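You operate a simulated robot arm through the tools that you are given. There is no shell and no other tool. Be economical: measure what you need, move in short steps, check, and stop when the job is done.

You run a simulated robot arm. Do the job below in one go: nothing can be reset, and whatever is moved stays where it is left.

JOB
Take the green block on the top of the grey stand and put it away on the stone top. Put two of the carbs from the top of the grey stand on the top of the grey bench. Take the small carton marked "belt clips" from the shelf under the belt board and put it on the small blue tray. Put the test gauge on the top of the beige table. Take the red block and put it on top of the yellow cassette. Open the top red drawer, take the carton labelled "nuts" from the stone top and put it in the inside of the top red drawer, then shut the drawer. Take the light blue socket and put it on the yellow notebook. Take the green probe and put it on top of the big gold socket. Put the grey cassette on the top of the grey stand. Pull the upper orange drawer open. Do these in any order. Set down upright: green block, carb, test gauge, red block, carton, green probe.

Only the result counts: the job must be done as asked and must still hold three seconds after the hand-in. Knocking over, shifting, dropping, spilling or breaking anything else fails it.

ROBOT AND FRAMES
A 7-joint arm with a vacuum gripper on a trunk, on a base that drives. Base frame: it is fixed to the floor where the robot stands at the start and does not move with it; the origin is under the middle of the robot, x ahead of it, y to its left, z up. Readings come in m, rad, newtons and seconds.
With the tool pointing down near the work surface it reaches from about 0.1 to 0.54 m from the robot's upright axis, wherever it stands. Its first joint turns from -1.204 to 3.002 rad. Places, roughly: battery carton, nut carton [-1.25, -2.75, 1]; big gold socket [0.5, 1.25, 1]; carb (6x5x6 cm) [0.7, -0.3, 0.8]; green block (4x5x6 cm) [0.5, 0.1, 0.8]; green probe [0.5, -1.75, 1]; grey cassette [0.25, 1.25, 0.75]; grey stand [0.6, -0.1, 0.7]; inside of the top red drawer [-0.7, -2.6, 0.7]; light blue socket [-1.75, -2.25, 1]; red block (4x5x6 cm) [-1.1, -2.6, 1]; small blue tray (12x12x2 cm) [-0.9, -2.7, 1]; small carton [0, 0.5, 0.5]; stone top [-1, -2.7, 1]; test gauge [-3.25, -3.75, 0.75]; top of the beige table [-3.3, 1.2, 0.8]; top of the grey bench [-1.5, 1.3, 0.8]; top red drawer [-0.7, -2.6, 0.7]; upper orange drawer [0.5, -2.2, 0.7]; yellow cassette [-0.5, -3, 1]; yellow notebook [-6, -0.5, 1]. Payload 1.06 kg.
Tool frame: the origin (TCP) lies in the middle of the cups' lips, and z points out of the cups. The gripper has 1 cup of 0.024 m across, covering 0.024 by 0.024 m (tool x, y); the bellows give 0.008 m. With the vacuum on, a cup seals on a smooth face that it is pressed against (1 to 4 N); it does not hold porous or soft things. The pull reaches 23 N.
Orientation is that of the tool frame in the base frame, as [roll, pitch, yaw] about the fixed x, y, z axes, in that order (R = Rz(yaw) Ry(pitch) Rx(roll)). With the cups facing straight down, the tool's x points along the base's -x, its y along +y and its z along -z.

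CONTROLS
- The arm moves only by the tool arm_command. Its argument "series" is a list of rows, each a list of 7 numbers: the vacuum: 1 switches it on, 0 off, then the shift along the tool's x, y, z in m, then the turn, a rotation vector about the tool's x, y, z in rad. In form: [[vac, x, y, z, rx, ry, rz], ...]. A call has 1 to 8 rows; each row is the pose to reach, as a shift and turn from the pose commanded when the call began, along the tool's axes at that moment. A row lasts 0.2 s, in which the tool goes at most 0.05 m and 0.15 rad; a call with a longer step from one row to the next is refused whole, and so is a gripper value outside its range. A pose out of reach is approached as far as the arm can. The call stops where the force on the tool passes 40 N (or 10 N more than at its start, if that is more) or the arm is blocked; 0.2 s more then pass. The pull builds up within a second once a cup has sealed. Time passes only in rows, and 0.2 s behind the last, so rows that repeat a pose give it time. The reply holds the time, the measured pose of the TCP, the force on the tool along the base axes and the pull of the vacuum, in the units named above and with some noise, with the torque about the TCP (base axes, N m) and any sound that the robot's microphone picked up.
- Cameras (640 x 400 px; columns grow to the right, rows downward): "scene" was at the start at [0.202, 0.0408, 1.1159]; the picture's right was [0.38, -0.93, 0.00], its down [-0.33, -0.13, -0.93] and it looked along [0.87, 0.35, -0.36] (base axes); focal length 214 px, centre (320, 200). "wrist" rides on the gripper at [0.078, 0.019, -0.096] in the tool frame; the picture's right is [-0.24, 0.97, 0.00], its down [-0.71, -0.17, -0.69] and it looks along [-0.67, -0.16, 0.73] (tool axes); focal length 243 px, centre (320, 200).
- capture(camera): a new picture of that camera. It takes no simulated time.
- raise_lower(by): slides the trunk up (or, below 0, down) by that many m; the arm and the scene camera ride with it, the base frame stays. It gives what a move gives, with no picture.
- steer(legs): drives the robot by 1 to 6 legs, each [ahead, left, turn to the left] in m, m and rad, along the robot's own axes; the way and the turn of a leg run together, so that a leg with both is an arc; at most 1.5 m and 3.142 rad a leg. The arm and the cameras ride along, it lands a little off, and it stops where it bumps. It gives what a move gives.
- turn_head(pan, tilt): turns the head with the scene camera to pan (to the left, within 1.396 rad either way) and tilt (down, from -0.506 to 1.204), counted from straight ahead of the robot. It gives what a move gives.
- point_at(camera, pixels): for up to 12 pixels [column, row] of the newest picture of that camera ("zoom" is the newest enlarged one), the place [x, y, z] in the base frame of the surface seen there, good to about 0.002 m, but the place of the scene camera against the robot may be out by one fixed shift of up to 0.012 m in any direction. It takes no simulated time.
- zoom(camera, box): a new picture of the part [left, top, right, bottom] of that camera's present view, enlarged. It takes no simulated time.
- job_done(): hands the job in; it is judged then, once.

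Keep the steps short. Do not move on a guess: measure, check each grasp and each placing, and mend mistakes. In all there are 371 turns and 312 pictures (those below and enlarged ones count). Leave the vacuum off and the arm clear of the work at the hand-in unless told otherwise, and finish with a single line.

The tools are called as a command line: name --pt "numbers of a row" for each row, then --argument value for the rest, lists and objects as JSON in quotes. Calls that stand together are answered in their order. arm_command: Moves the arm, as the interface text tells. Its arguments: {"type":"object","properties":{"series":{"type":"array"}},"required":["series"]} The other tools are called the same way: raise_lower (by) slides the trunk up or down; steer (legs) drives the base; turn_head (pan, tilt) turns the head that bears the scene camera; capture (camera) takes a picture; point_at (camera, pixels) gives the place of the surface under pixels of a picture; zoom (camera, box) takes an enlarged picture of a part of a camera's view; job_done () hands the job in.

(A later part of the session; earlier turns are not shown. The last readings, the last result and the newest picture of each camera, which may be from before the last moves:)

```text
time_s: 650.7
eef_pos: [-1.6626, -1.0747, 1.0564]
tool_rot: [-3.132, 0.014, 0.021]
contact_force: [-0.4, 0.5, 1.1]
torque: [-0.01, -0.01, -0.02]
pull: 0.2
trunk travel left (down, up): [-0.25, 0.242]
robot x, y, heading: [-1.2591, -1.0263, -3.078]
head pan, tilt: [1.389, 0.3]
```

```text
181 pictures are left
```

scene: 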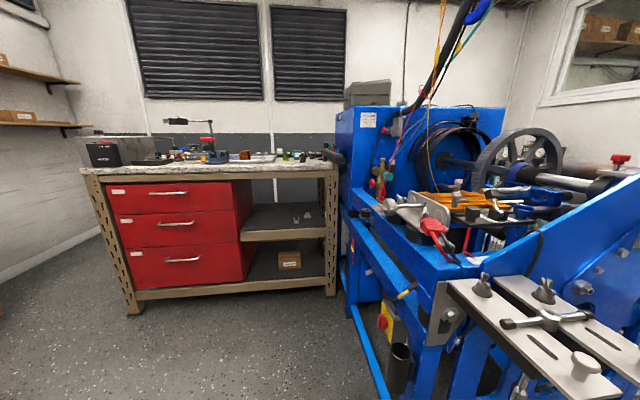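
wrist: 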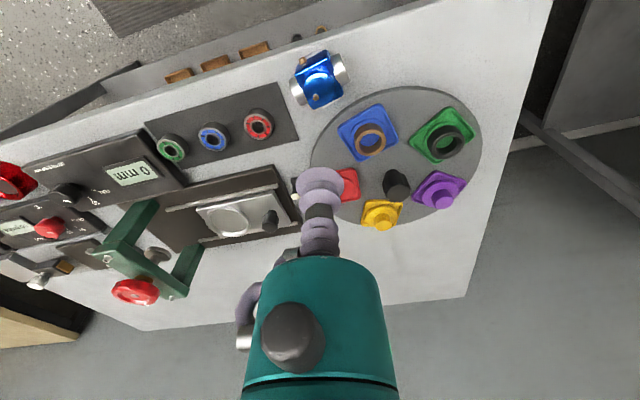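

point_at --camera "scene" --pixels '[[200, 60], [290, 60], [600, 70], [520, 130], [620, 160], [450, 160], [370, 95], [90, 165], [330, 160], [400, 360], [345, 300]]'

zoom --camera "scene" --box '[440, 80, 640, 205]'

turn_head --pan 0.7 --tilt 0.3

zoom --camera "scene" --box '[270, 110, 430, 210]'

```text
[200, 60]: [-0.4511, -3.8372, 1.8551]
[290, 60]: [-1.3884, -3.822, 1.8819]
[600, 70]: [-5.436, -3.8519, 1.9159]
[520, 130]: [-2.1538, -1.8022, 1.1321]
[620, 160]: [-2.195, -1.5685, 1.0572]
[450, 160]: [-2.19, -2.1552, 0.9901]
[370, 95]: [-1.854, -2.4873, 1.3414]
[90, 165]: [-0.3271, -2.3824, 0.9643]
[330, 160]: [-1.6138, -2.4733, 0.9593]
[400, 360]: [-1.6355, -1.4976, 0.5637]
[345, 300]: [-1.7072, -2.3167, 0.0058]
```

```text
3.20 times, centred on (540, 142) of scene
```

zoom: 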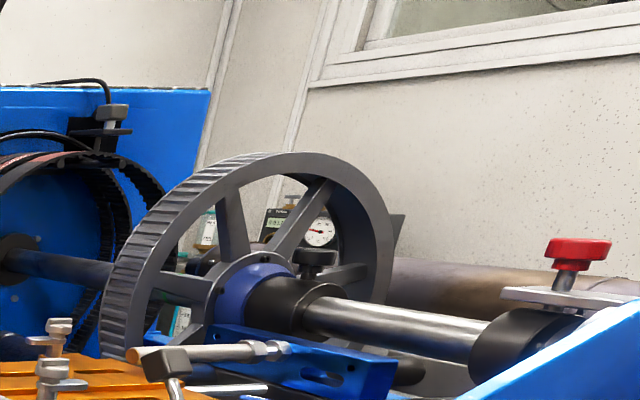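

```text
time_s: 651.8
eef_pos: [-1.663, -1.0758, 1.0557]
tool_rot: [-3.133, 0.014, 0.021]
contact_force: [0.4, 0.3, 0.8]
torque: [0.01, -0.06, 0.01]
pull: 0.0
trunk travel left (down, up): [-0.25, 0.242]
robot x, y, heading: [-1.2603, -1.0278, -3.082]
head pan, tilt: [0.7, 0.3]
```

```text
4.00 times, centred on (350, 160) of scene
```

zoom: 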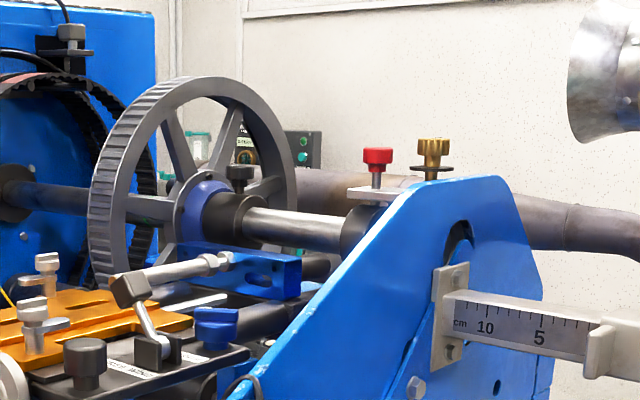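

The gauge is probably behind the blue machine; I'll look there later. Now to the red cabinet.

steer --legs '[[-0.3, 0.6, 0], [0, 0, 1.51]]'

turn_head --pan 0.0 --tilt 0.45

capture --camera "scene"

```text
time_s: 661.3
eef_pos: [-0.8994, -2.0181, 1.0559]
tool_rot: [-3.132, 0.013, 1.544]
contact_force: [0.0, 0.1, 0.2]
torque: [-0.01, 0.01, 0.02]
pull: 0.1
trunk travel left (down, up): [-0.25, 0.242]
robot x, y, heading: [-0.9279, -1.6138, -1.555]
head pan, tilt: [0.7, 0.3]
```

```text
time_s: 662.3
eef_pos: [-0.8996, -2.0197, 1.0554]
tool_rot: [-3.133, 0.014, 1.545]
contact_force: [-0.4, 0.1, 0.9]
torque: [0.02, -0.01, 0.0]
pull: 0.0
trunk travel left (down, up): [-0.25, 0.242]
robot x, y, heading: [-0.9242, -1.6145, -1.552]
head pan, tilt: [0.0, 0.45]
```

```text
178 pictures are left
```

scene: 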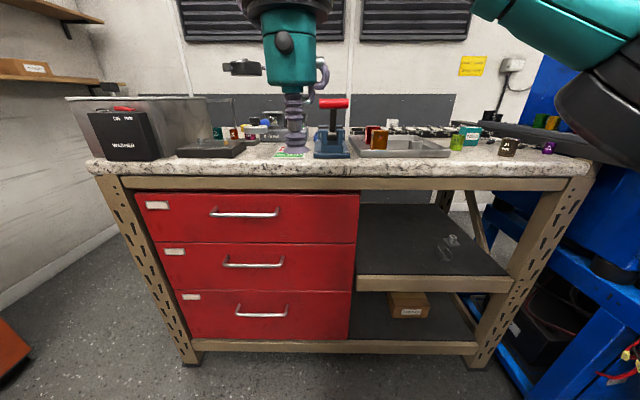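

I'll raise the trunk 0.2 for a better view and look at the stone top.

raise_lower --by 0.2

capture --camera "scene"

zoom --camera "scene" --box '[60, 60, 340, 235]'

zoom --camera "scene" --box '[320, 60, 600, 235]'

```text
time_s: 664.5
eef_pos: [-0.8995, -2.019, 1.2556]
tool_rot: [-3.131, 0.011, 1.545]
contact_force: [-0.2, 0.1, -0.8]
torque: [0.03, -0.02, 0.0]
pull: 0.2
trunk travel left (down, up): [-0.45, 0.042]
robot x, y, heading: [-0.9278, -1.6183, -1.556]
head pan, tilt: [0.0, 0.45]
```

```text
177 pictures are left
```

scene: 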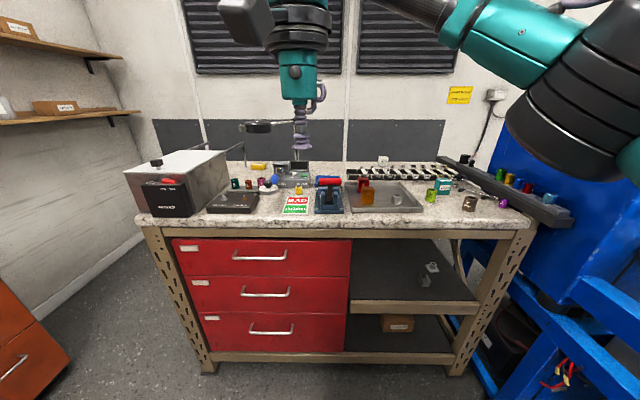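

```text
2.29 times, centred on (200, 148) of scene
```

zoom: 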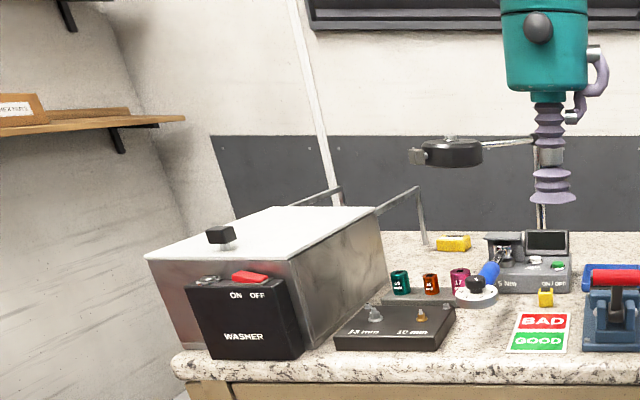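

```text
2.29 times, centred on (460, 148) of scene
```

zoom: 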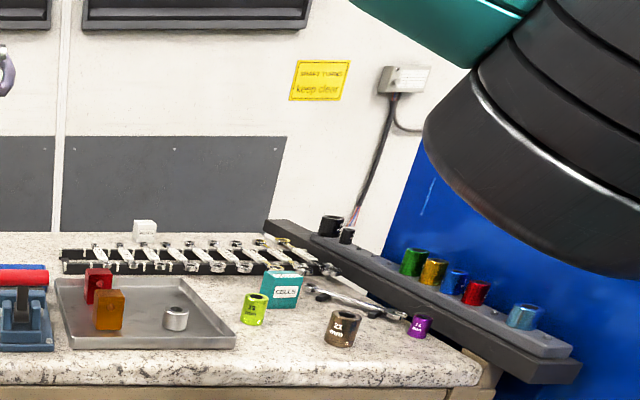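

point_at --camera "scene" --pixels '[[258, 167], [383, 160], [363, 190], [367, 200], [442, 186], [551, 198], [328, 180], [340, 178], [200, 222], [500, 225], [260, 255], [428, 195]]'

zoom --camera "scene" --box '[240, 140, 400, 240]'

```text
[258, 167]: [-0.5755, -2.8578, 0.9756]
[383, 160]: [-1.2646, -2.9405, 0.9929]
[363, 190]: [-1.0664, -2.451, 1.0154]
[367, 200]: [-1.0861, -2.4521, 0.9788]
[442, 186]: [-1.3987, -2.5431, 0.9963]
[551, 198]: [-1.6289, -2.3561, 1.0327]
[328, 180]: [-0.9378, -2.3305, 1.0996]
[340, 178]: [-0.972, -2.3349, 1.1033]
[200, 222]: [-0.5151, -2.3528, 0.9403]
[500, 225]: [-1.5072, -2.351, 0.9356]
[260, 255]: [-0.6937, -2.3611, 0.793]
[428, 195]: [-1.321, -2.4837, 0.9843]
```

```text
4.00 times, centred on (320, 190) of scene
```

zoom: 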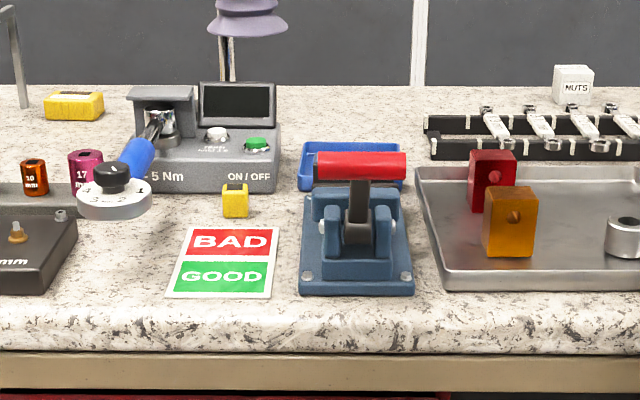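

The NUTS carton is at (−1.265,−2.94), deep on the top. I'll drive close and test the reach there.

steer --legs '[[0.4, -0.3, 0]]'

turn_head --pan 0.0 --tilt 0.7

capture --camera "scene"

capture --camera "wrist"

```text
time_s: 667.8
eef_pos: [-1.1944, -2.4189, 1.2546]
tool_rot: [-3.132, 0.015, 1.549]
contact_force: [-0.1, -0.8, -0.3]
torque: [0.02, -0.01, 0.01]
pull: 0.0
trunk travel left (down, up): [-0.45, 0.042]
robot x, y, heading: [-1.2235, -2.0197, -1.561]
head pan, tilt: [0.0, 0.45]
```

```text
time_s: 668.5
eef_pos: [-1.1944, -2.4201, 1.2556]
tool_rot: [-3.131, 0.013, 1.551]
contact_force: [0.5, 0.8, -0.8]
torque: [-0.02, 0.0, 0.02]
pull: 0.0
trunk travel left (down, up): [-0.45, 0.042]
robot x, y, heading: [-1.2212, -2.0188, -1.552]
head pan, tilt: [0.0, 0.7]
```

```text
173 pictures are left
```

scene: 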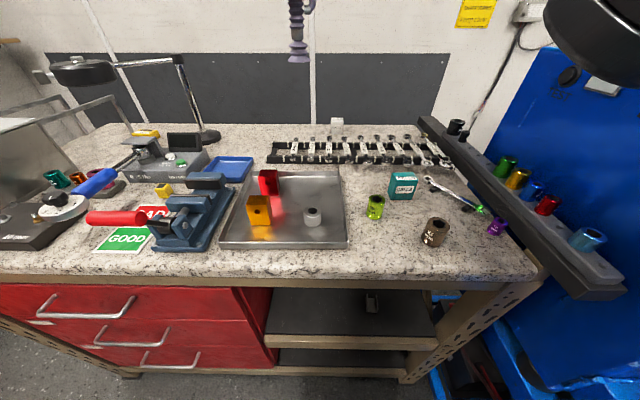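

```text
172 pictures are left
```

wrist: 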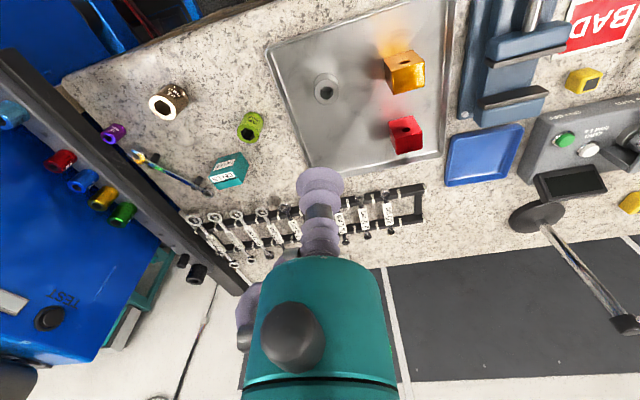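

steer --legs '[[0.14, 0, -0.015]]'

arm_command --pt "0 -0.03 -0.02 0.03 0 0 0" --pt "0 -0.06 -0.04 0.05 0 0 0" --pt "0 -0.1 -0.05 0.07 0 0 0" --pt "0 -0.14 -0.06 0.09 0 0 0" --pt "0 -0.18 -0.07 0.1 0 0 0" --pt "0 -0.22 -0.07 0.11 0 0 0" --pt "0 -0.26 -0.07 0.12 0 0 0" --pt "0 -0.3 -0.07 0.13 0 0 0"

capture --camera "scene"

```text
time_s: 669.9
eef_pos: [-1.1987, -2.5603, 1.2555]
tool_rot: [-3.131, 0.013, 1.533]
contact_force: [0.3, -1.1, -1.0]
torque: [0.02, 0.0, 0.02]
pull: 0.2
trunk travel left (down, up): [-0.45, 0.042]
robot x, y, heading: [-1.2241, -2.1598, -1.565]
head pan, tilt: [0.0, 0.7]
```

```text
time_s: 671.6
eef_pos: [-1.2934, -2.7436, 1.1344]
tool_rot: [-3.135, 0.014, 1.532]
contact_force: [-0.5, 0.1, 0.5]
torque: [-0.03, 0.01, 0.02]
pull: 0.0
out of reach, approached as far as the arm can: row 5, 6, 7, 8
trunk travel left (down, up): [-0.45, 0.042]
robot x, y, heading: [-1.2213, -2.1528, -1.564]
head pan, tilt: [0.0, 0.7]
```

```text
171 pictures are left
```

scene: 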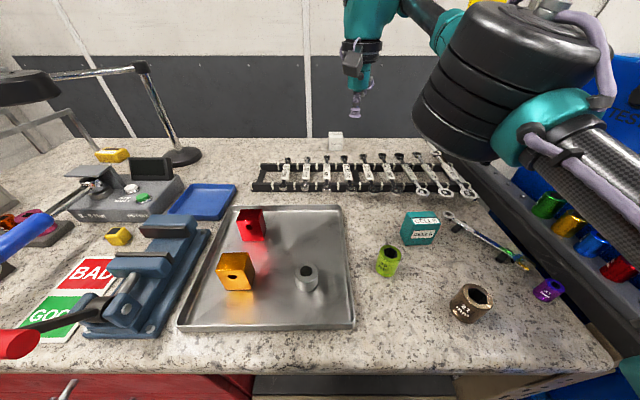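

Tool-down reach ends at about 0.60 m. I'll look closely at the NUTS carton and its surroundings.

zoom --camera "scene" --box '[290, 110, 390, 190]'

point_at --camera "zoom" --pixels '[[270, 115], [330, 115], [300, 112], [300, 130], [300, 150], [300, 165], [265, 165], [335, 165], [300, 185]]'

capture --camera "wrist"

```text
5.00 times, centred on (340, 150) of scene
```

zoom: 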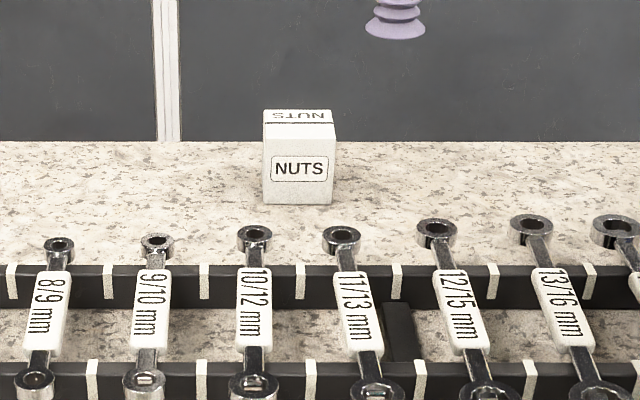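

```text
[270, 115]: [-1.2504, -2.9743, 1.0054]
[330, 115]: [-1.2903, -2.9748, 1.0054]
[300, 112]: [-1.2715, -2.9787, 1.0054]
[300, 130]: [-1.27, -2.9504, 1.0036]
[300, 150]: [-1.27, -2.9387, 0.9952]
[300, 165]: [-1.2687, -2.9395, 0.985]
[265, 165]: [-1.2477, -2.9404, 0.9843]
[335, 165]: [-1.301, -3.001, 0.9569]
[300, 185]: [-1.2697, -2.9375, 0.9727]
```

```text
169 pictures are left
```

wrist: 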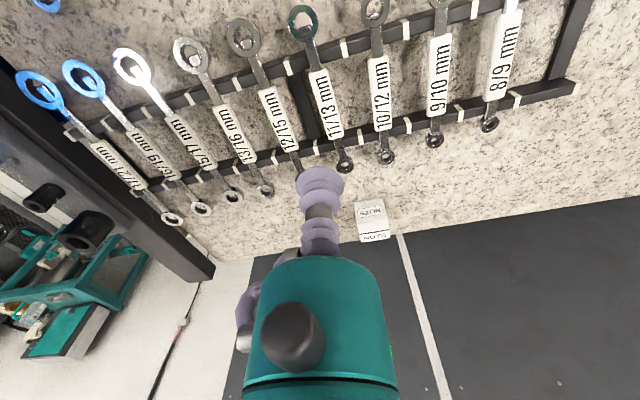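

point_at --camera "wrist" --pixels '[[370, 215], [360, 203], [382, 201], [372, 230], [375, 238], [440, 225]]'

steer --legs '[[0.05, -0.03, 0]]'

turn_head --pan 0.0 --tilt 1.1

capture --camera "scene"

```text
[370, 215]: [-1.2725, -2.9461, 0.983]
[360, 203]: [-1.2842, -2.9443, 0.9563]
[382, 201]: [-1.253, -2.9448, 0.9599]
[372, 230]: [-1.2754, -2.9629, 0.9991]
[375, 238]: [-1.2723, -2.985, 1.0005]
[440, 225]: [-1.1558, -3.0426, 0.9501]
```

```text
time_s: 672.6
eef_pos: [-1.3244, -2.7954, 1.1346]
tool_rot: [-3.132, 0.013, 1.534]
contact_force: [0.6, -0.1, -0.2]
torque: [0.0, 0.01, 0.0]
pull: 0.1
trunk travel left (down, up): [-0.45, 0.042]
robot x, y, heading: [-1.2558, -2.2077, -1.57]
head pan, tilt: [0.0, 0.7]
```

```text
time_s: 673.5
eef_pos: [-1.3244, -2.793, 1.1363]
tool_rot: [-3.132, 0.013, 1.534]
contact_force: [0.9, 0.5, -0.2]
torque: [0.01, 0.0, 0.02]
pull: 0.1
trunk travel left (down, up): [-0.45, 0.042]
robot x, y, heading: [-1.2518, -2.2072, -1.572]
head pan, tilt: [0.0, 1.1]
```

```text
168 pictures are left
```

scene: 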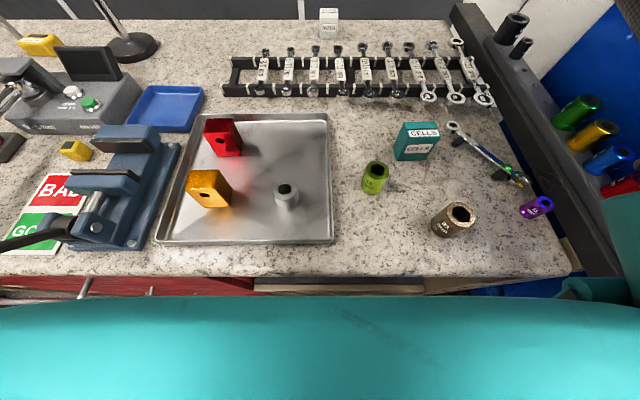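

No bump yet, and the raised torso is above the stone top. I'll creep in further in small steps.

steer --legs '[[0.05, 0, 0]]'

steer --legs '[[0.05, 0, 0]]'

```text
time_s: 674.4
eef_pos: [-1.3247, -2.8449, 1.1339]
tool_rot: [-3.132, 0.014, 1.534]
contact_force: [-0.1, 0.8, -0.7]
torque: [0.02, -0.02, 0.0]
pull: 0.2
trunk travel left (down, up): [-0.45, 0.042]
robot x, y, heading: [-1.2495, -2.2555, -1.569]
head pan, tilt: [0.0, 1.1]
```

```text
time_s: 675.4
eef_pos: [-1.326, -2.8704, 1.1365]
tool_rot: [-3.134, 0.016, 1.529]
contact_force: [-0.3, 0.1, 0.1]
torque: [0.01, 0.01, -0.01]
pull: 0.1
trunk travel left (down, up): [-0.45, 0.042]
robot x, y, heading: [-1.2491, -2.2868, -1.569]
head pan, tilt: [0.0, 1.1]
stopped in leg 1: the robot was blocked; the commanded pose is now the measured one
```

Blocked at y≈−2.287; good enough. With a small forward tilt (~0.2 rad) the carton top comes within reach. I'll hover over it.

steer --legs '[[-0.006, 0, 0]]'

turn_head --pan 0.0 --tilt 0.6

arm_command --pt "0 -0.01 0.03 0.0 0 -0.04 0" --pt "0 -0.03 0.06 0.01 0 -0.08 0" --pt "0 -0.06 0.06 0.03 0 -0.12 0" --pt "0 -0.085 0.06 0.05 0 -0.16 0" --pt "0 -0.085 0.06 0.06 0 -0.2 0"

capture --camera "wrist"

```text
time_s: 676.1
eef_pos: [-1.326, -2.867, 1.1345]
tool_rot: [-3.132, 0.016, 1.53]
contact_force: [0.2, -0.4, -0.5]
torque: [0.04, 0.0, 0.01]
pull: 0.1
trunk travel left (down, up): [-0.45, 0.042]
robot x, y, heading: [-1.2519, -2.2811, -1.574]
head pan, tilt: [0.0, 1.1]
```

```text
time_s: 677.0
eef_pos: [-1.3248, -2.8696, 1.1335]
tool_rot: [-3.132, 0.015, 1.531]
contact_force: [-0.1, 0.5, 0.3]
torque: [-0.03, 0.01, 0.0]
pull: 0.0
trunk travel left (down, up): [-0.45, 0.042]
robot x, y, heading: [-1.2542, -2.2844, -1.571]
head pan, tilt: [0.0, 0.6]
```

```text
time_s: 678.2
eef_pos: [-1.3033, -2.9083, 1.0677]
tool_rot: [-3.135, 0.207, 1.531]
contact_force: [-0.4, -0.1, 0.6]
torque: [0.01, -0.01, -0.01]
pull: 0.0
out of reach, approached as far as the arm can: row 1, 2, 3, 4, 5
trunk travel left (down, up): [-0.45, 0.042]
robot x, y, heading: [-1.2501, -2.2861, -1.57]
head pan, tilt: [0.0, 0.6]
```

```text
167 pictures are left
```

wrist: 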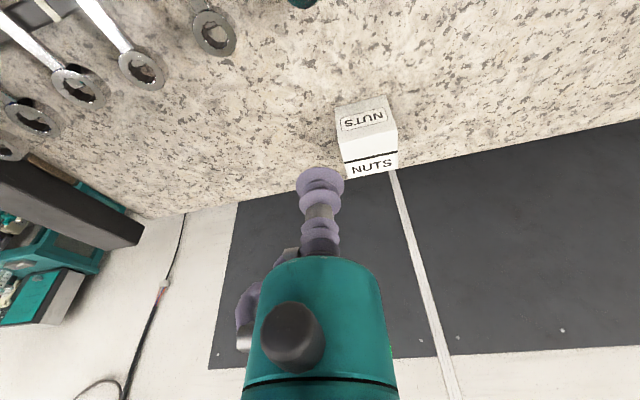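

raise_lower --by 0.04

arm_command --pt "0 -0.01 0.017 0.025 0 -0.05 0" --pt "0 -0.02 0.033 0.055 0 -0.1 0" --pt "0 -0.03 0.033 0.086 0 -0.15 0"

capture --camera "wrist"

```text
time_s: 679.1
eef_pos: [-1.2993, -2.8921, 1.187]
tool_rot: [-3.138, 0.352, 1.528]
contact_force: [0.0, -0.6, -0.2]
torque: [-0.04, 0.0, -0.02]
pull: 0.1
trunk travel left (down, up): [-0.49, 0.002]
robot x, y, heading: [-1.2545, -2.2852, -1.571]
head pan, tilt: [0.0, 0.6]
```

```text
time_s: 679.9
eef_pos: [-1.2717, -2.9234, 1.1221]
tool_rot: [3.14, 0.497, 1.52]
contact_force: [-0.4, 0.8, 0.2]
torque: [0.03, 0.01, 0.0]
pull: 0.0
out of reach, approached as far as the arm can: row 1, 2, 3
trunk travel left (down, up): [-0.49, 0.002]
robot x, y, heading: [-1.2524, -2.2851, -1.579]
head pan, tilt: [0.0, 0.6]
```

```text
166 pictures are left
```

wrist: 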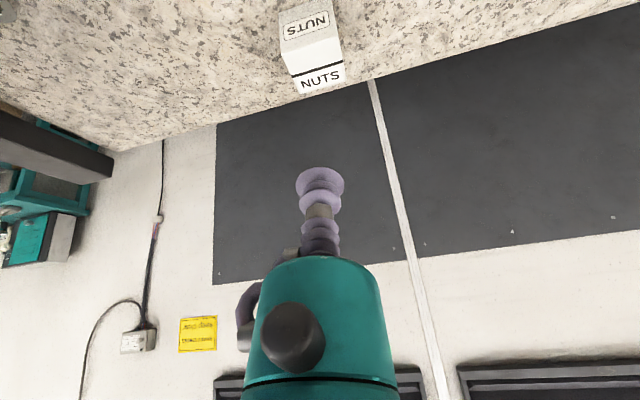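

The hover was unnecessarily high and the arm is at its limit. I'll check where the commanded pose stands with a null move.

arm_command --pt "0 0.02 0 -0.02 0 0.1 0" --pt "0 0.04 0 -0.03 0 0.2 0" --pt "0 0.06 0 -0.03 0 0.3 0"

```text
time_s: 680.7
eef_pos: [-1.2715, -2.8566, 1.1179]
tool_rot: [-3.138, 0.2, 1.529]
contact_force: [0.6, 0.4, 0.3]
torque: [-0.03, -0.05, 0.01]
pull: 0.1
trunk travel left (down, up): [-0.49, 0.002]
robot x, y, heading: [-1.2506, -2.2787, -1.57]
head pan, tilt: [0.0, 0.6]
```

arm_command --pt "0 0.006 0 0.03 0 0 0" --pt "0 0.012 0 0.06 0 0 0" --pt "0 0.0156 0 0.077 0 0 0" --pt "0 -0.009 0 0.082 0 0 0" --pt "0 -0.034 0 0.087 0 0 0" --pt "0 -0.058 0 0.092 0 0 0" --pt "0 -0.082 0 0.097 0 0 0"

capture --camera "wrist"

```text
time_s: 682.3
eef_pos: [-1.2733, -2.8787, 1.038]
tool_rot: [-3.14, 0.202, 1.529]
contact_force: [-0.5, 0.0, -0.2]
torque: [-0.01, -0.01, -0.01]
pull: 0.0
out of reach, approached as far as the arm can: row 4, 5, 6, 7
trunk travel left (down, up): [-0.49, 0.002]
robot x, y, heading: [-1.2558, -2.2815, -1.569]
head pan, tilt: [0.0, 0.6]
```

```text
165 pictures are left
```

wrist: 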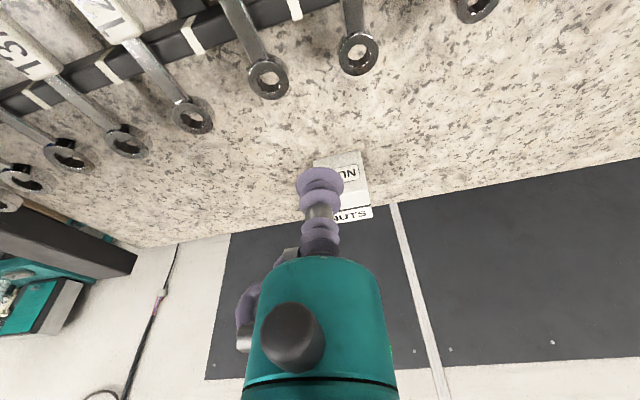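

I need to know how low the torso shell hangs before lowering the trunk over the bench. I'll pull back, yaw the wrist by 180° and look back at the torso with the wrist camera.

arm_command --pt "0 0.03 0 -0.03 0 0.05 0" --pt "0 0.07 0 -0.05 0 0.1 0" --pt "0 0.11 0 -0.06 0 0.15 0" --pt "0 0.14 0 -0.07 0 0.2 0"

arm_command --pt "0 0 0 0 0 0 0.14" --pt "0 0 0 0 0 0 0.28" --pt "0 0 0 0 0 0 0.42" --pt "0 0 0 0 0 0 0.56" --pt "0 0 0 0 0 0 0.7" --pt "0 0 0 0 0 0 0.84" --pt "0 0 0 0 0 0 0.98" --pt "0 0 0 0 0 0 1.12"

arm_command --pt "0 0 0 0 0 0 0.14" --pt "0 0 0 0 0 0 0.28" --pt "0 0 0 0 0 0 0.42" --pt "0 0 0 0 0 0 0.56" --pt "0 0 0 0 0 0 0.7" --pt "0 0 0 0 0 0 0.84" --pt "0 0 0 0 0 0 0.98" --pt "0 0 0 0 0 0 1.12"

arm_command --pt "0 0 0 0 0 0 0.14" --pt "0 0 0 0 0 0 0.28" --pt "0 0 0 0 0 0 0.42" --pt "0 0 0 0 0 0 0.56" --pt "0 0 0 0 0 0 0.7"

capture --camera "wrist"

```text
time_s: 683.3
eef_pos: [-1.2692, -2.7275, 1.0784]
tool_rot: [-3.138, 0.001, 1.527]
contact_force: [-1.1, 0.1, 0.0]
torque: [-0.01, 0.0, 0.02]
pull: 0.0
trunk travel left (down, up): [-0.49, 0.002]
robot x, y, heading: [-1.2556, -2.2815, -1.565]
head pan, tilt: [0.0, 0.6]
```

```text
time_s: 685.1
eef_pos: [-1.268, -2.7273, 1.0796]
tool_rot: [-3.141, 0.004, 0.406]
contact_force: [-1.3, 0.0, 0.4]
torque: [-0.04, -0.01, 0.02]
pull: 0.0
trunk travel left (down, up): [-0.49, 0.002]
robot x, y, heading: [-1.2503, -2.2822, -1.572]
head pan, tilt: [0.0, 0.6]
```

```text
time_s: 686.9
eef_pos: [-1.2698, -2.7272, 1.0814]
tool_rot: [3.139, 0.001, -0.714]
contact_force: [-0.5, -0.1, 0.2]
torque: [-0.04, -0.02, -0.01]
pull: 0.1
trunk travel left (down, up): [-0.49, 0.002]
robot x, y, heading: [-1.2491, -2.2794, -1.576]
head pan, tilt: [0.0, 0.6]
```

```text
time_s: 688.1
eef_pos: [-1.2692, -2.7262, 1.0811]
tool_rot: [3.138, -0.001, -1.413]
contact_force: [-0.6, -0.9, -0.5]
torque: [0.0, 0.01, 0.01]
pull: 0.0
trunk travel left (down, up): [-0.49, 0.002]
robot x, y, heading: [-1.2533, -2.2795, -1.569]
head pan, tilt: [0.0, 0.6]
```

```text
164 pictures are left
```

wrist: 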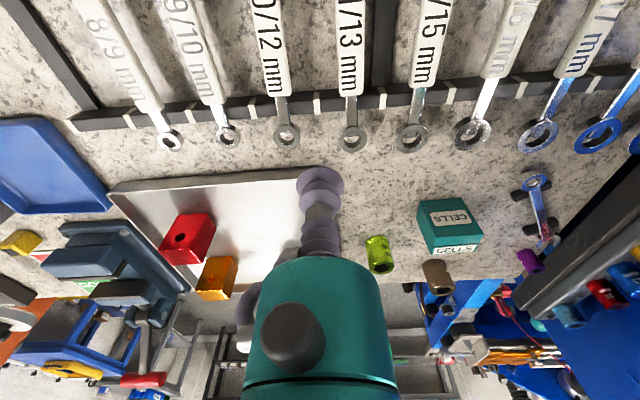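

The housing hides the torso here. I'll shift the tool sideways to see past it.

arm_command --pt "0 0 -0.03 -0.03 0 0 0" --pt "0 0 -0.07 -0.05 0 0 0" --pt "0 0 -0.11 -0.07 0 0 0" --pt "0 0 -0.15 -0.08 0 0 0" --pt "0 0 -0.19 -0.08 0 0 0" --pt "0 0 -0.23 -0.08 0 0 0"

capture --camera "wrist"

```text
time_s: 689.5
eef_pos: [-1.07, -2.692, 1.1597]
tool_rot: [3.142, -0.002, -1.413]
contact_force: [-0.3, -0.3, 0.0]
torque: [0.04, 0.0, -0.03]
pull: 0.1
out of reach, approached as far as the arm can: row 6
trunk travel left (down, up): [-0.49, 0.002]
robot x, y, heading: [-1.2496, -2.2826, -1.565]
head pan, tilt: [0.0, 0.6]
```

```text
163 pictures are left
```

wrist: 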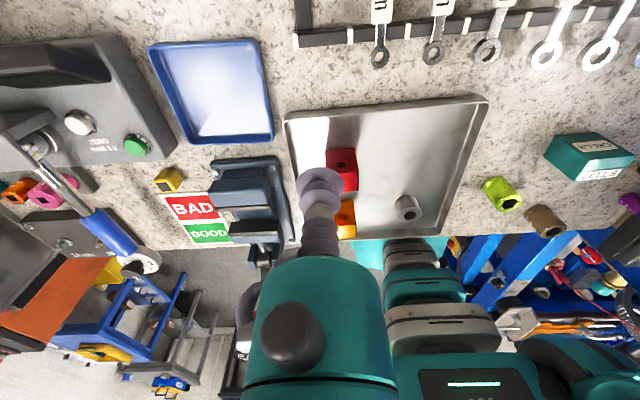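

point_at --camera "wrist" --pixels '[[400, 245], [420, 260], [425, 290], [440, 325], [450, 345], [470, 362], [420, 385], [560, 345], [430, 310], [380, 250]]'

zoom --camera "wrist" --box '[340, 220, 640, 400]'

```text
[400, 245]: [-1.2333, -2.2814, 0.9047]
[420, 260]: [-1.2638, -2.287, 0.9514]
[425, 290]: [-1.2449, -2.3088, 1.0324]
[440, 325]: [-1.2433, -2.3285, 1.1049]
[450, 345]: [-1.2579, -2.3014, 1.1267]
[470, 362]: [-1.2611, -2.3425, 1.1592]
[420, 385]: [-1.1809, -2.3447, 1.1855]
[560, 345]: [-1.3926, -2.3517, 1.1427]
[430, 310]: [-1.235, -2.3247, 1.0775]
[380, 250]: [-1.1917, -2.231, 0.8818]
```

```text
2.13 times, centred on (490, 310) of wrist
```

zoom: 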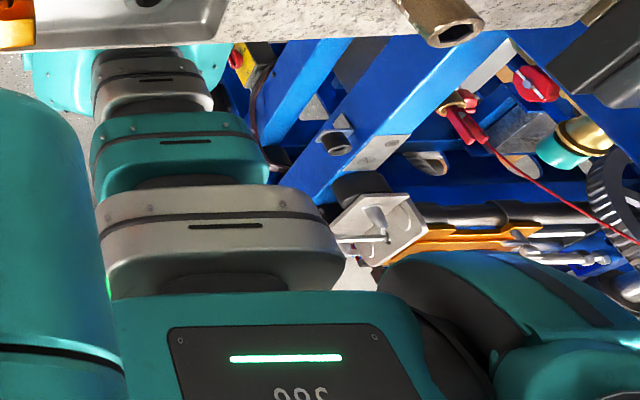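

The column is narrow and the torso's underside is at z≈1.15 here, so lowering the trunk by 0.15 keeps it above the stone. I'll bring the tool back to the carton line and do that.

arm_command --pt "0 0.005 0.04 -0.01 0 0 0" --pt "0 0.01 0.085 -0.02 0 0 0" --pt "0 0.015 0.13 -0.03 0 0 0" --pt "0 0.02 0.17 -0.035 0 0 0" --pt "0 0.02 0.205 -0.035 0 0 0"

raise_lower --by -0.15

```text
time_s: 690.7
eef_pos: [-1.2671, -2.7426, 1.1937]
tool_rot: [3.139, -0.001, -1.411]
contact_force: [0.5, -0.7, -0.3]
torque: [-0.01, 0.0, 0.0]
pull: 0.0
trunk travel left (down, up): [-0.49, 0.002]
robot x, y, heading: [-1.2492, -2.2815, -1.575]
head pan, tilt: [0.0, 0.6]
```

```text
time_s: 692.4
eef_pos: [-1.2675, -2.7071, 1.0513]
tool_rot: [3.136, -0.017, -1.413]
contact_force: [0.9, -0.8, -0.2]
torque: [0.02, -0.03, -0.02]
pull: 0.0
trunk travel left (down, up): [-0.34, 0.152]
robot x, y, heading: [-1.2534, -2.2598, -1.57]
head pan, tilt: [0.0, 0.6]
```

arm_command --pt "0 0.04 0.006 0.0 0 0.06 0" --pt "0 0.08 0.012 0.0 0 0.12 0" --pt "0 0.12 0.018 0.005 0 0.18 0" --pt "0 0.16 0.025 0.01 0 0.24 0" --pt "0 0.2 0.031 0.015 0 0.3 0" --pt "0 0.22 0.034 0.02 0 0.3 0"

capture --camera "scene"

```text
time_s: 694.0
eef_pos: [-1.2665, -2.9092, 1.0372]
tool_rot: [3.139, -0.315, -1.409]
contact_force: [0.3, -0.2, -0.9]
torque: [-0.03, -0.01, 0.0]
pull: 0.1
out of reach, approached as far as the arm can: row 5, 6
trunk travel left (down, up): [-0.34, 0.152]
robot x, y, heading: [-1.249, -2.2575, -1.574]
head pan, tilt: [0.0, 0.6]
stopped in row 6: the arm was blocked; the commanded pose is now the measured one
```

```text
161 pictures are left
```

scene: 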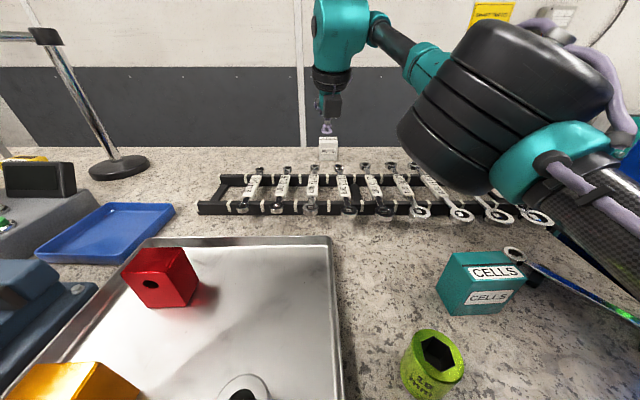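

r=0.65 m at 0.315 tilt; still ~4 cm short. I'll tilt further and try to touch the carton's top, then drag it a few centimetres nearer with the vacuum on.

arm_command --pt "0 0.01 0.002 0.0 0 0.07 0" --pt "0 0.022 0.004 0.006 0 0.14 0" --pt "0 0.034 0.006 0.01 0 0.21 0" --pt "0 0.045 0.008 0.014 0 0.28 0"

zoom --camera "scene" --box '[280, 80, 380, 180]'

```text
time_s: 695.0
eef_pos: [-1.2673, -2.9571, 1.0384]
tool_rot: [3.137, -0.598, -1.409]
contact_force: [-0.6, 0.3, -0.5]
torque: [0.02, -0.03, -0.02]
pull: 0.1
trunk travel left (down, up): [-0.34, 0.152]
robot x, y, heading: [-1.2501, -2.255, -1.571]
head pan, tilt: [0.0, 0.6]
```

```text
4.00 times, centred on (330, 130) of scene
```

zoom: 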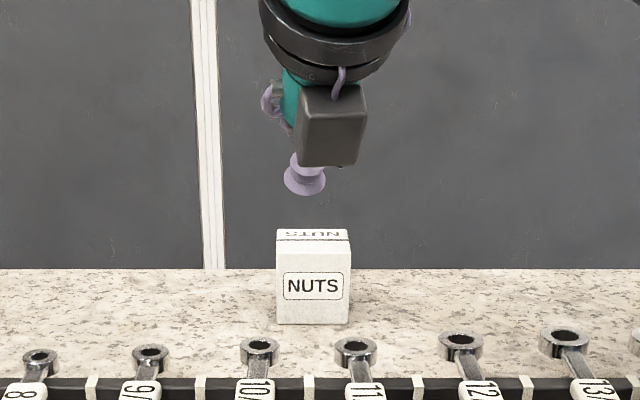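

Reached over the carton at 0.6 tilt. I'll find the least tilt that still reaches here.

arm_command --pt "0 -0.006 0.0 0.008 0 -0.05 0" --pt "0 -0.011 0.0 0.0165 0 -0.1 0" --pt "0 -0.011 0.0 0.0165 0 -0.15 0" --pt "0 -0.011 0.0 0.0165 0 -0.2 0" --pt "0 -0.011 0.0 0.0165 0 -0.25 0" --pt "0 -0.011 0.0 0.0165 0 -0.3 0"

```text
time_s: 696.4
eef_pos: [-1.2738, -2.9157, 1.0049]
tool_rot: [3.137, -0.294, -1.413]
contact_force: [0.0, -0.1, 0.2]
torque: [0.01, -0.01, 0.03]
pull: 0.1
out of reach, approached as far as the arm can: row 2, 3, 4, 5, 6
trunk travel left (down, up): [-0.34, 0.152]
robot x, y, heading: [-1.2501, -2.2586, -1.569]
head pan, tilt: [0.0, 0.6]
```

I'll go up, tilt to 0.7, and come down on the carton's top to drag it nearer.

arm_command --pt "0 0.0145 0 -0.045 0 0.0 0" --pt "0 0.02 0.002 -0.045 0 0.1 0" --pt "0 0.03 0.004 -0.043 0 0.2 0" --pt "0 0.045 0.006 -0.038 0 0.3 0" --pt "0 0.0575 0.006 -0.034 0 0.4 0"

```text
time_s: 697.6
eef_pos: [-1.2734, -2.9599, 1.0532]
tool_rot: [3.137, -0.698, -1.41]
contact_force: [0.0, -0.5, 0.3]
torque: [0.0, -0.01, -0.01]
pull: 0.0
out of reach, approached as far as the arm can: row 1
trunk travel left (down, up): [-0.34, 0.152]
robot x, y, heading: [-1.2495, -2.2594, -1.573]
head pan, tilt: [0.0, 0.6]
```

arm_command --pt "1 -0.013 0 0.0155 0 0 0" --pt "1 -0.024 0 0.029 0 0 0" --pt "1 -0.028 0 0.0335 0 0 0" --pt "1 -0.031 0 0.037 0 0 0" --pt "1 -0.031 0 0.037 0 0 0"

zoom --camera "scene" --box '[280, 80, 380, 180]'

```text
time_s: 698.8
eef_pos: [-1.2731, -2.9589, 1.006]
tool_rot: [3.136, -0.695, -1.409]
contact_force: [-0.2, -0.1, 0.3]
torque: [-0.01, 0.01, -0.01]
pull: 0.0
trunk travel left (down, up): [-0.34, 0.152]
robot x, y, heading: [-1.2492, -2.2605, -1.571]
head pan, tilt: [0.0, 0.6]
```

```text
4.00 times, centred on (330, 130) of scene
```

zoom: 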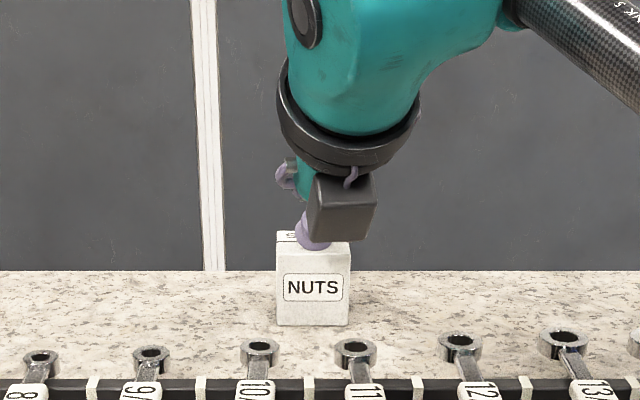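

arm_command --pt "1 -0.002 0 0.0025 0 0 0" --pt "1 -0.004 0 0.005 0 0 0" --pt "1 -0.006 0 0.0072 0 0 0" --pt "1 -0.006 0 0.0072 0 0 0"

```text
time_s: 699.8
eef_pos: [-1.2729, -2.959, 0.9989]
tool_rot: [3.138, -0.698, -1.408]
contact_force: [-0.2, -1.3, 12.0]
torque: [0.12, 0.02, 0.09]
pull: 0.2
trunk travel left (down, up): [-0.34, 0.152]
robot x, y, heading: [-1.2561, -2.2557, -1.569]
head pan, tilt: [0.0, 0.6]
```

12 N down. Drag it toward the robot ~4.5 cm.

arm_command --pt "1 -0.0077 0 -0.0064 0 0 0" --pt "1 -0.0154 0 -0.0128 0 0 0" --pt "1 -0.023 0 -0.0192 0 0 0" --pt "1 -0.0307 0 -0.0257 0 0 0" --pt "1 -0.0345 0 -0.029 0 0 0"

zoom --camera "scene" --box '[280, 80, 380, 180]'

```text
time_s: 701.0
eef_pos: [-1.2797, -2.9141, 0.9957]
tool_rot: [3.136, -0.695, -1.409]
contact_force: [-0.6, 0.3, 0.2]
torque: [-0.01, 0.0, 0.03]
pull: 0.1
trunk travel left (down, up): [-0.34, 0.152]
robot x, y, heading: [-1.2538, -2.2563, -1.572]
head pan, tilt: [0.0, 0.6]
```

```text
4.00 times, centred on (330, 130) of scene
```

zoom: 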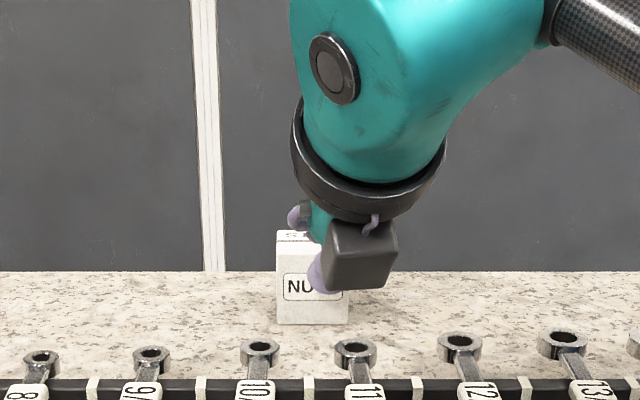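

It slid off without moving the carton. I'll measure the spanner heights; the front face may be grippable with a flatter tool.

point_at --camera "zoom" --pixels '[[262, 342], [355, 345], [460, 340], [300, 385], [262, 375], [310, 330], [340, 300], [285, 300]]'

point_at --camera "scene" --pixels '[[345, 185], [320, 185], [350, 205], [310, 205], [330, 195]]'

```text
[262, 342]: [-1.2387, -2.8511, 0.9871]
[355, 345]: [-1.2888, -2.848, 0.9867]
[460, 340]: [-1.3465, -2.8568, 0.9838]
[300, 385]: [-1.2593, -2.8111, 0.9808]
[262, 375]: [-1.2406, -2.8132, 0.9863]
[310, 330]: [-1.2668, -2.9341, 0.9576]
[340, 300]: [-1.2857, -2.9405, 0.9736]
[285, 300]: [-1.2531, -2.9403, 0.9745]
```

```text
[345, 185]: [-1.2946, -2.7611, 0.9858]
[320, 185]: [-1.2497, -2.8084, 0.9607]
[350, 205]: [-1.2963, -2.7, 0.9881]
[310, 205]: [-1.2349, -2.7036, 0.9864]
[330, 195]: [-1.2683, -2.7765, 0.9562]
```

The tool can instead hook behind the carton's back top edge (leaning 1.0 rad) and pull it nearer; the leaning stem presses down as it pulls, so it won't tip. I'll go up and over.

arm_command --pt "0 0.025 -0.003 -0.03 0 0 0" --pt "0 0.05 -0.005 -0.06 0 0.05 0" --pt "0 0.075 -0.005 -0.055 0 0.12 0" --pt "0 0.1 -0.003 -0.035 0 0.2 0" --pt "0 0.12 0 -0.018 0 0.27 0" --pt "0 0.13 0.004 -0.01 0 0.31 0"

capture --camera "wrist"

zoom --camera "scene" --box '[260, 60, 400, 180]'

```text
time_s: 702.4
eef_pos: [-1.2686, -3.0062, 1.089]
tool_rot: [3.133, -1.01, -1.405]
contact_force: [-0.4, 0.0, 0.1]
torque: [-0.03, 0.02, 0.0]
pull: 0.1
trunk travel left (down, up): [-0.34, 0.152]
robot x, y, heading: [-1.2512, -2.2551, -1.57]
head pan, tilt: [0.0, 0.6]
```

```text
157 pictures are left
```

wrist: 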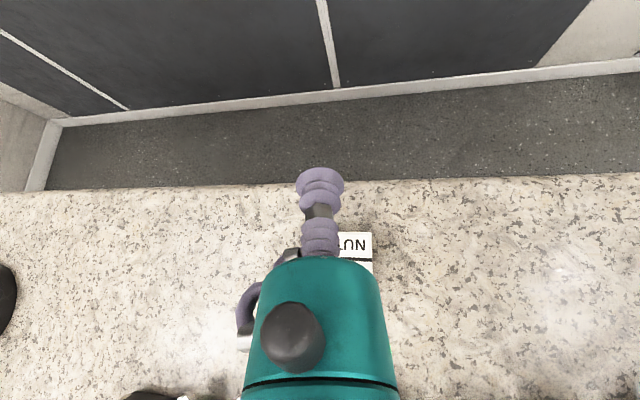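

```text
3.33 times, centred on (330, 120) of scene
```

zoom: 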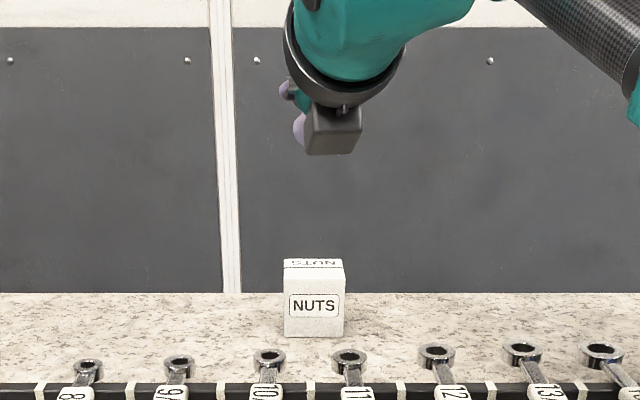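

point_at --camera "wrist" --pixels '[[368, 236], [350, 236], [368, 255], [345, 240], [372, 270], [340, 188]]'

```text
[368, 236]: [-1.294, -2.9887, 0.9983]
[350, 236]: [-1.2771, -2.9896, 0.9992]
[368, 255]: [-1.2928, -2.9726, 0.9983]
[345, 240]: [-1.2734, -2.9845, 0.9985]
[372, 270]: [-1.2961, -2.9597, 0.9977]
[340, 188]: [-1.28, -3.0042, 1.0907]
```

arm_command --pt "0 -0.01 0.004 0.03 0 0 0" --pt "0 -0.035 0.006 0.04 0 0 0" --pt "0 -0.058 0.006 0.052 0 0 0" --pt "0 -0.072 0.006 0.0596 0 0 0"

zoom --camera "scene" --box '[260, 60, 400, 180]'

capture --camera "wrist"

```text
time_s: 703.4
eef_pos: [-1.2734, -3.02, 1.0044]
tool_rot: [3.141, -1.019, -1.408]
contact_force: [-2.4, -4.4, 33.5]
torque: [2.26, 0.32, 0.17]
pull: 0.0
out of reach, approached as far as the arm can: row 1
trunk travel left (down, up): [-0.34, 0.152]
robot x, y, heading: [-1.2479, -2.2581, -1.568]
head pan, tilt: [0.0, 0.6]
```

```text
3.33 times, centred on (330, 120) of scene
```

zoom: 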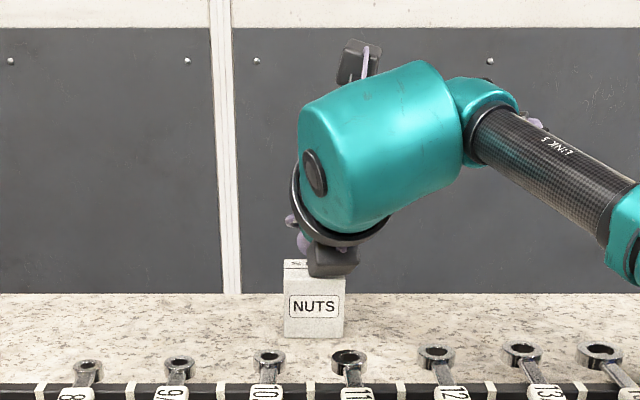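

```text
154 pictures are left
```

wrist: 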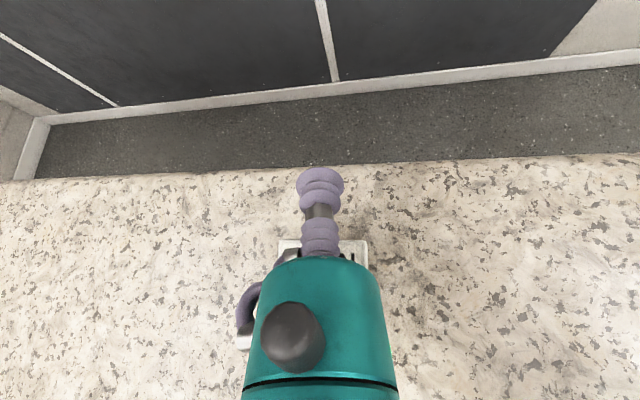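

The box under the wrist is resting on the carton (33 N), so I'll lift, roll the tool 90° so its boxes are at the sides, and retry the hook.

arm_command --pt "0 0.042 0 -0.027 0 0 0" --pt "0 0.07 0 -0.045 0 0 0" --pt "0 0.07 0 -0.045 0 0 -0.14" --pt "0 0.07 0 -0.045 0 0 -0.28" --pt "0 0.07 0 -0.045 0 0 -0.42" --pt "0 0.07 0 -0.045 0 0 -0.56" --pt "0 0.07 0 -0.045 0 0 -0.7"

arm_command --pt "0 0 0 0 0 0 -0.14" --pt "0 0 0 0 0 0 -0.28" --pt "0 0 0 0 0 0 -0.42" --pt "0 0 0 0 0 0 -0.56" --pt "0 0 0 0 0 0 -0.7" --pt "0 0 0 0 0 0 -0.84"

capture --camera "wrist"

zoom --camera "scene" --box '[260, 60, 400, 180]'

```text
time_s: 705.0
eef_pos: [-1.2721, -3.0186, 1.0809]
tool_rot: [2.34, -0.697, -0.4]
contact_force: [0.7, 0.3, 0.0]
torque: [-0.02, 0.03, 0.03]
pull: 0.1
trunk travel left (down, up): [-0.34, 0.152]
robot x, y, heading: [-1.252, -2.259, -1.568]
head pan, tilt: [0.0, 0.6]
```

```text
time_s: 706.4
eef_pos: [-1.2728, -3.0185, 1.0812]
tool_rot: [2.132, -0.022, 0.144]
contact_force: [-1.2, -0.8, 0.8]
torque: [0.01, 0.05, 0.0]
pull: 0.0
trunk travel left (down, up): [-0.34, 0.152]
robot x, y, heading: [-1.2523, -2.2593, -1.572]
head pan, tilt: [0.0, 0.6]
```

```text
153 pictures are left
```

wrist: 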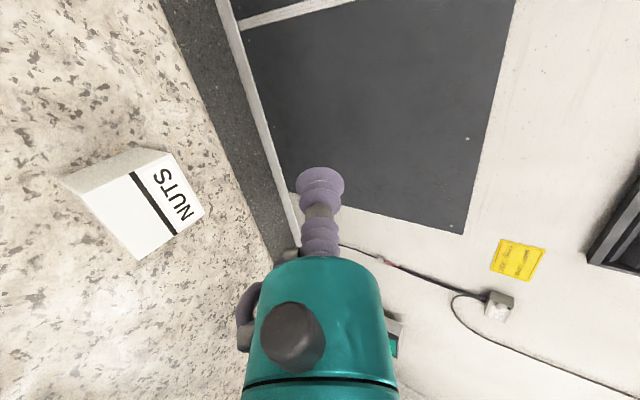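

```text
3.33 times, centred on (330, 120) of scene
```

zoom: 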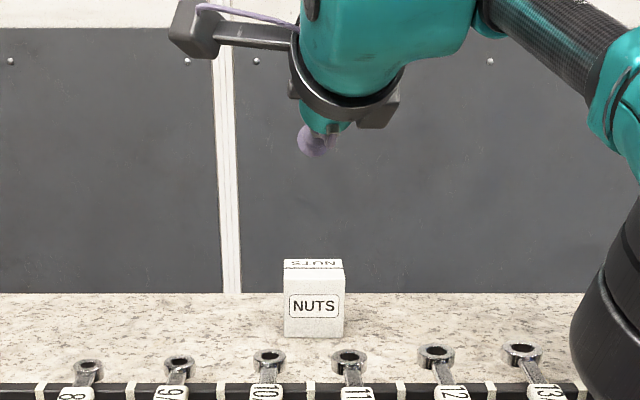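

Now the underside is clear. Lower behind the carton.

arm_command --pt "0 0.0 -0.034 0.021 0 0 0" --pt "0 0.0 -0.06 0.0375 0 0 0" --pt "0 0.0 -0.0695 0.0435 0 0 0" --pt "0 0.0 -0.0745 0.0467 0 0 0"

zoom --camera "scene" --box '[260, 60, 400, 180]'

capture --camera "wrist"

```text
time_s: 707.4
eef_pos: [-1.2704, -3.0181, 0.9913]
tool_rot: [2.132, -0.022, 0.145]
contact_force: [0.5, 0.6, 0.4]
torque: [0.02, 0.03, 0.05]
pull: 0.1
trunk travel left (down, up): [-0.34, 0.152]
robot x, y, heading: [-1.2553, -2.2566, -1.571]
head pan, tilt: [0.0, 0.6]
```

```text
3.33 times, centred on (330, 120) of scene
```

zoom: 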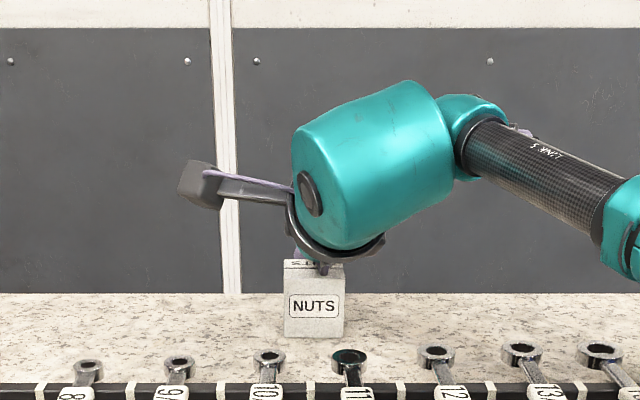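

```text
150 pictures are left
```

wrist: 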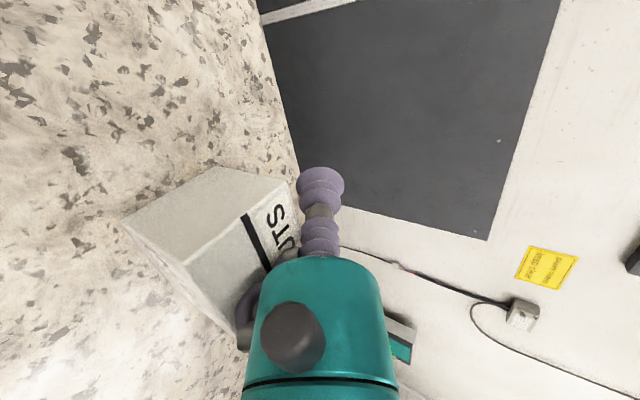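

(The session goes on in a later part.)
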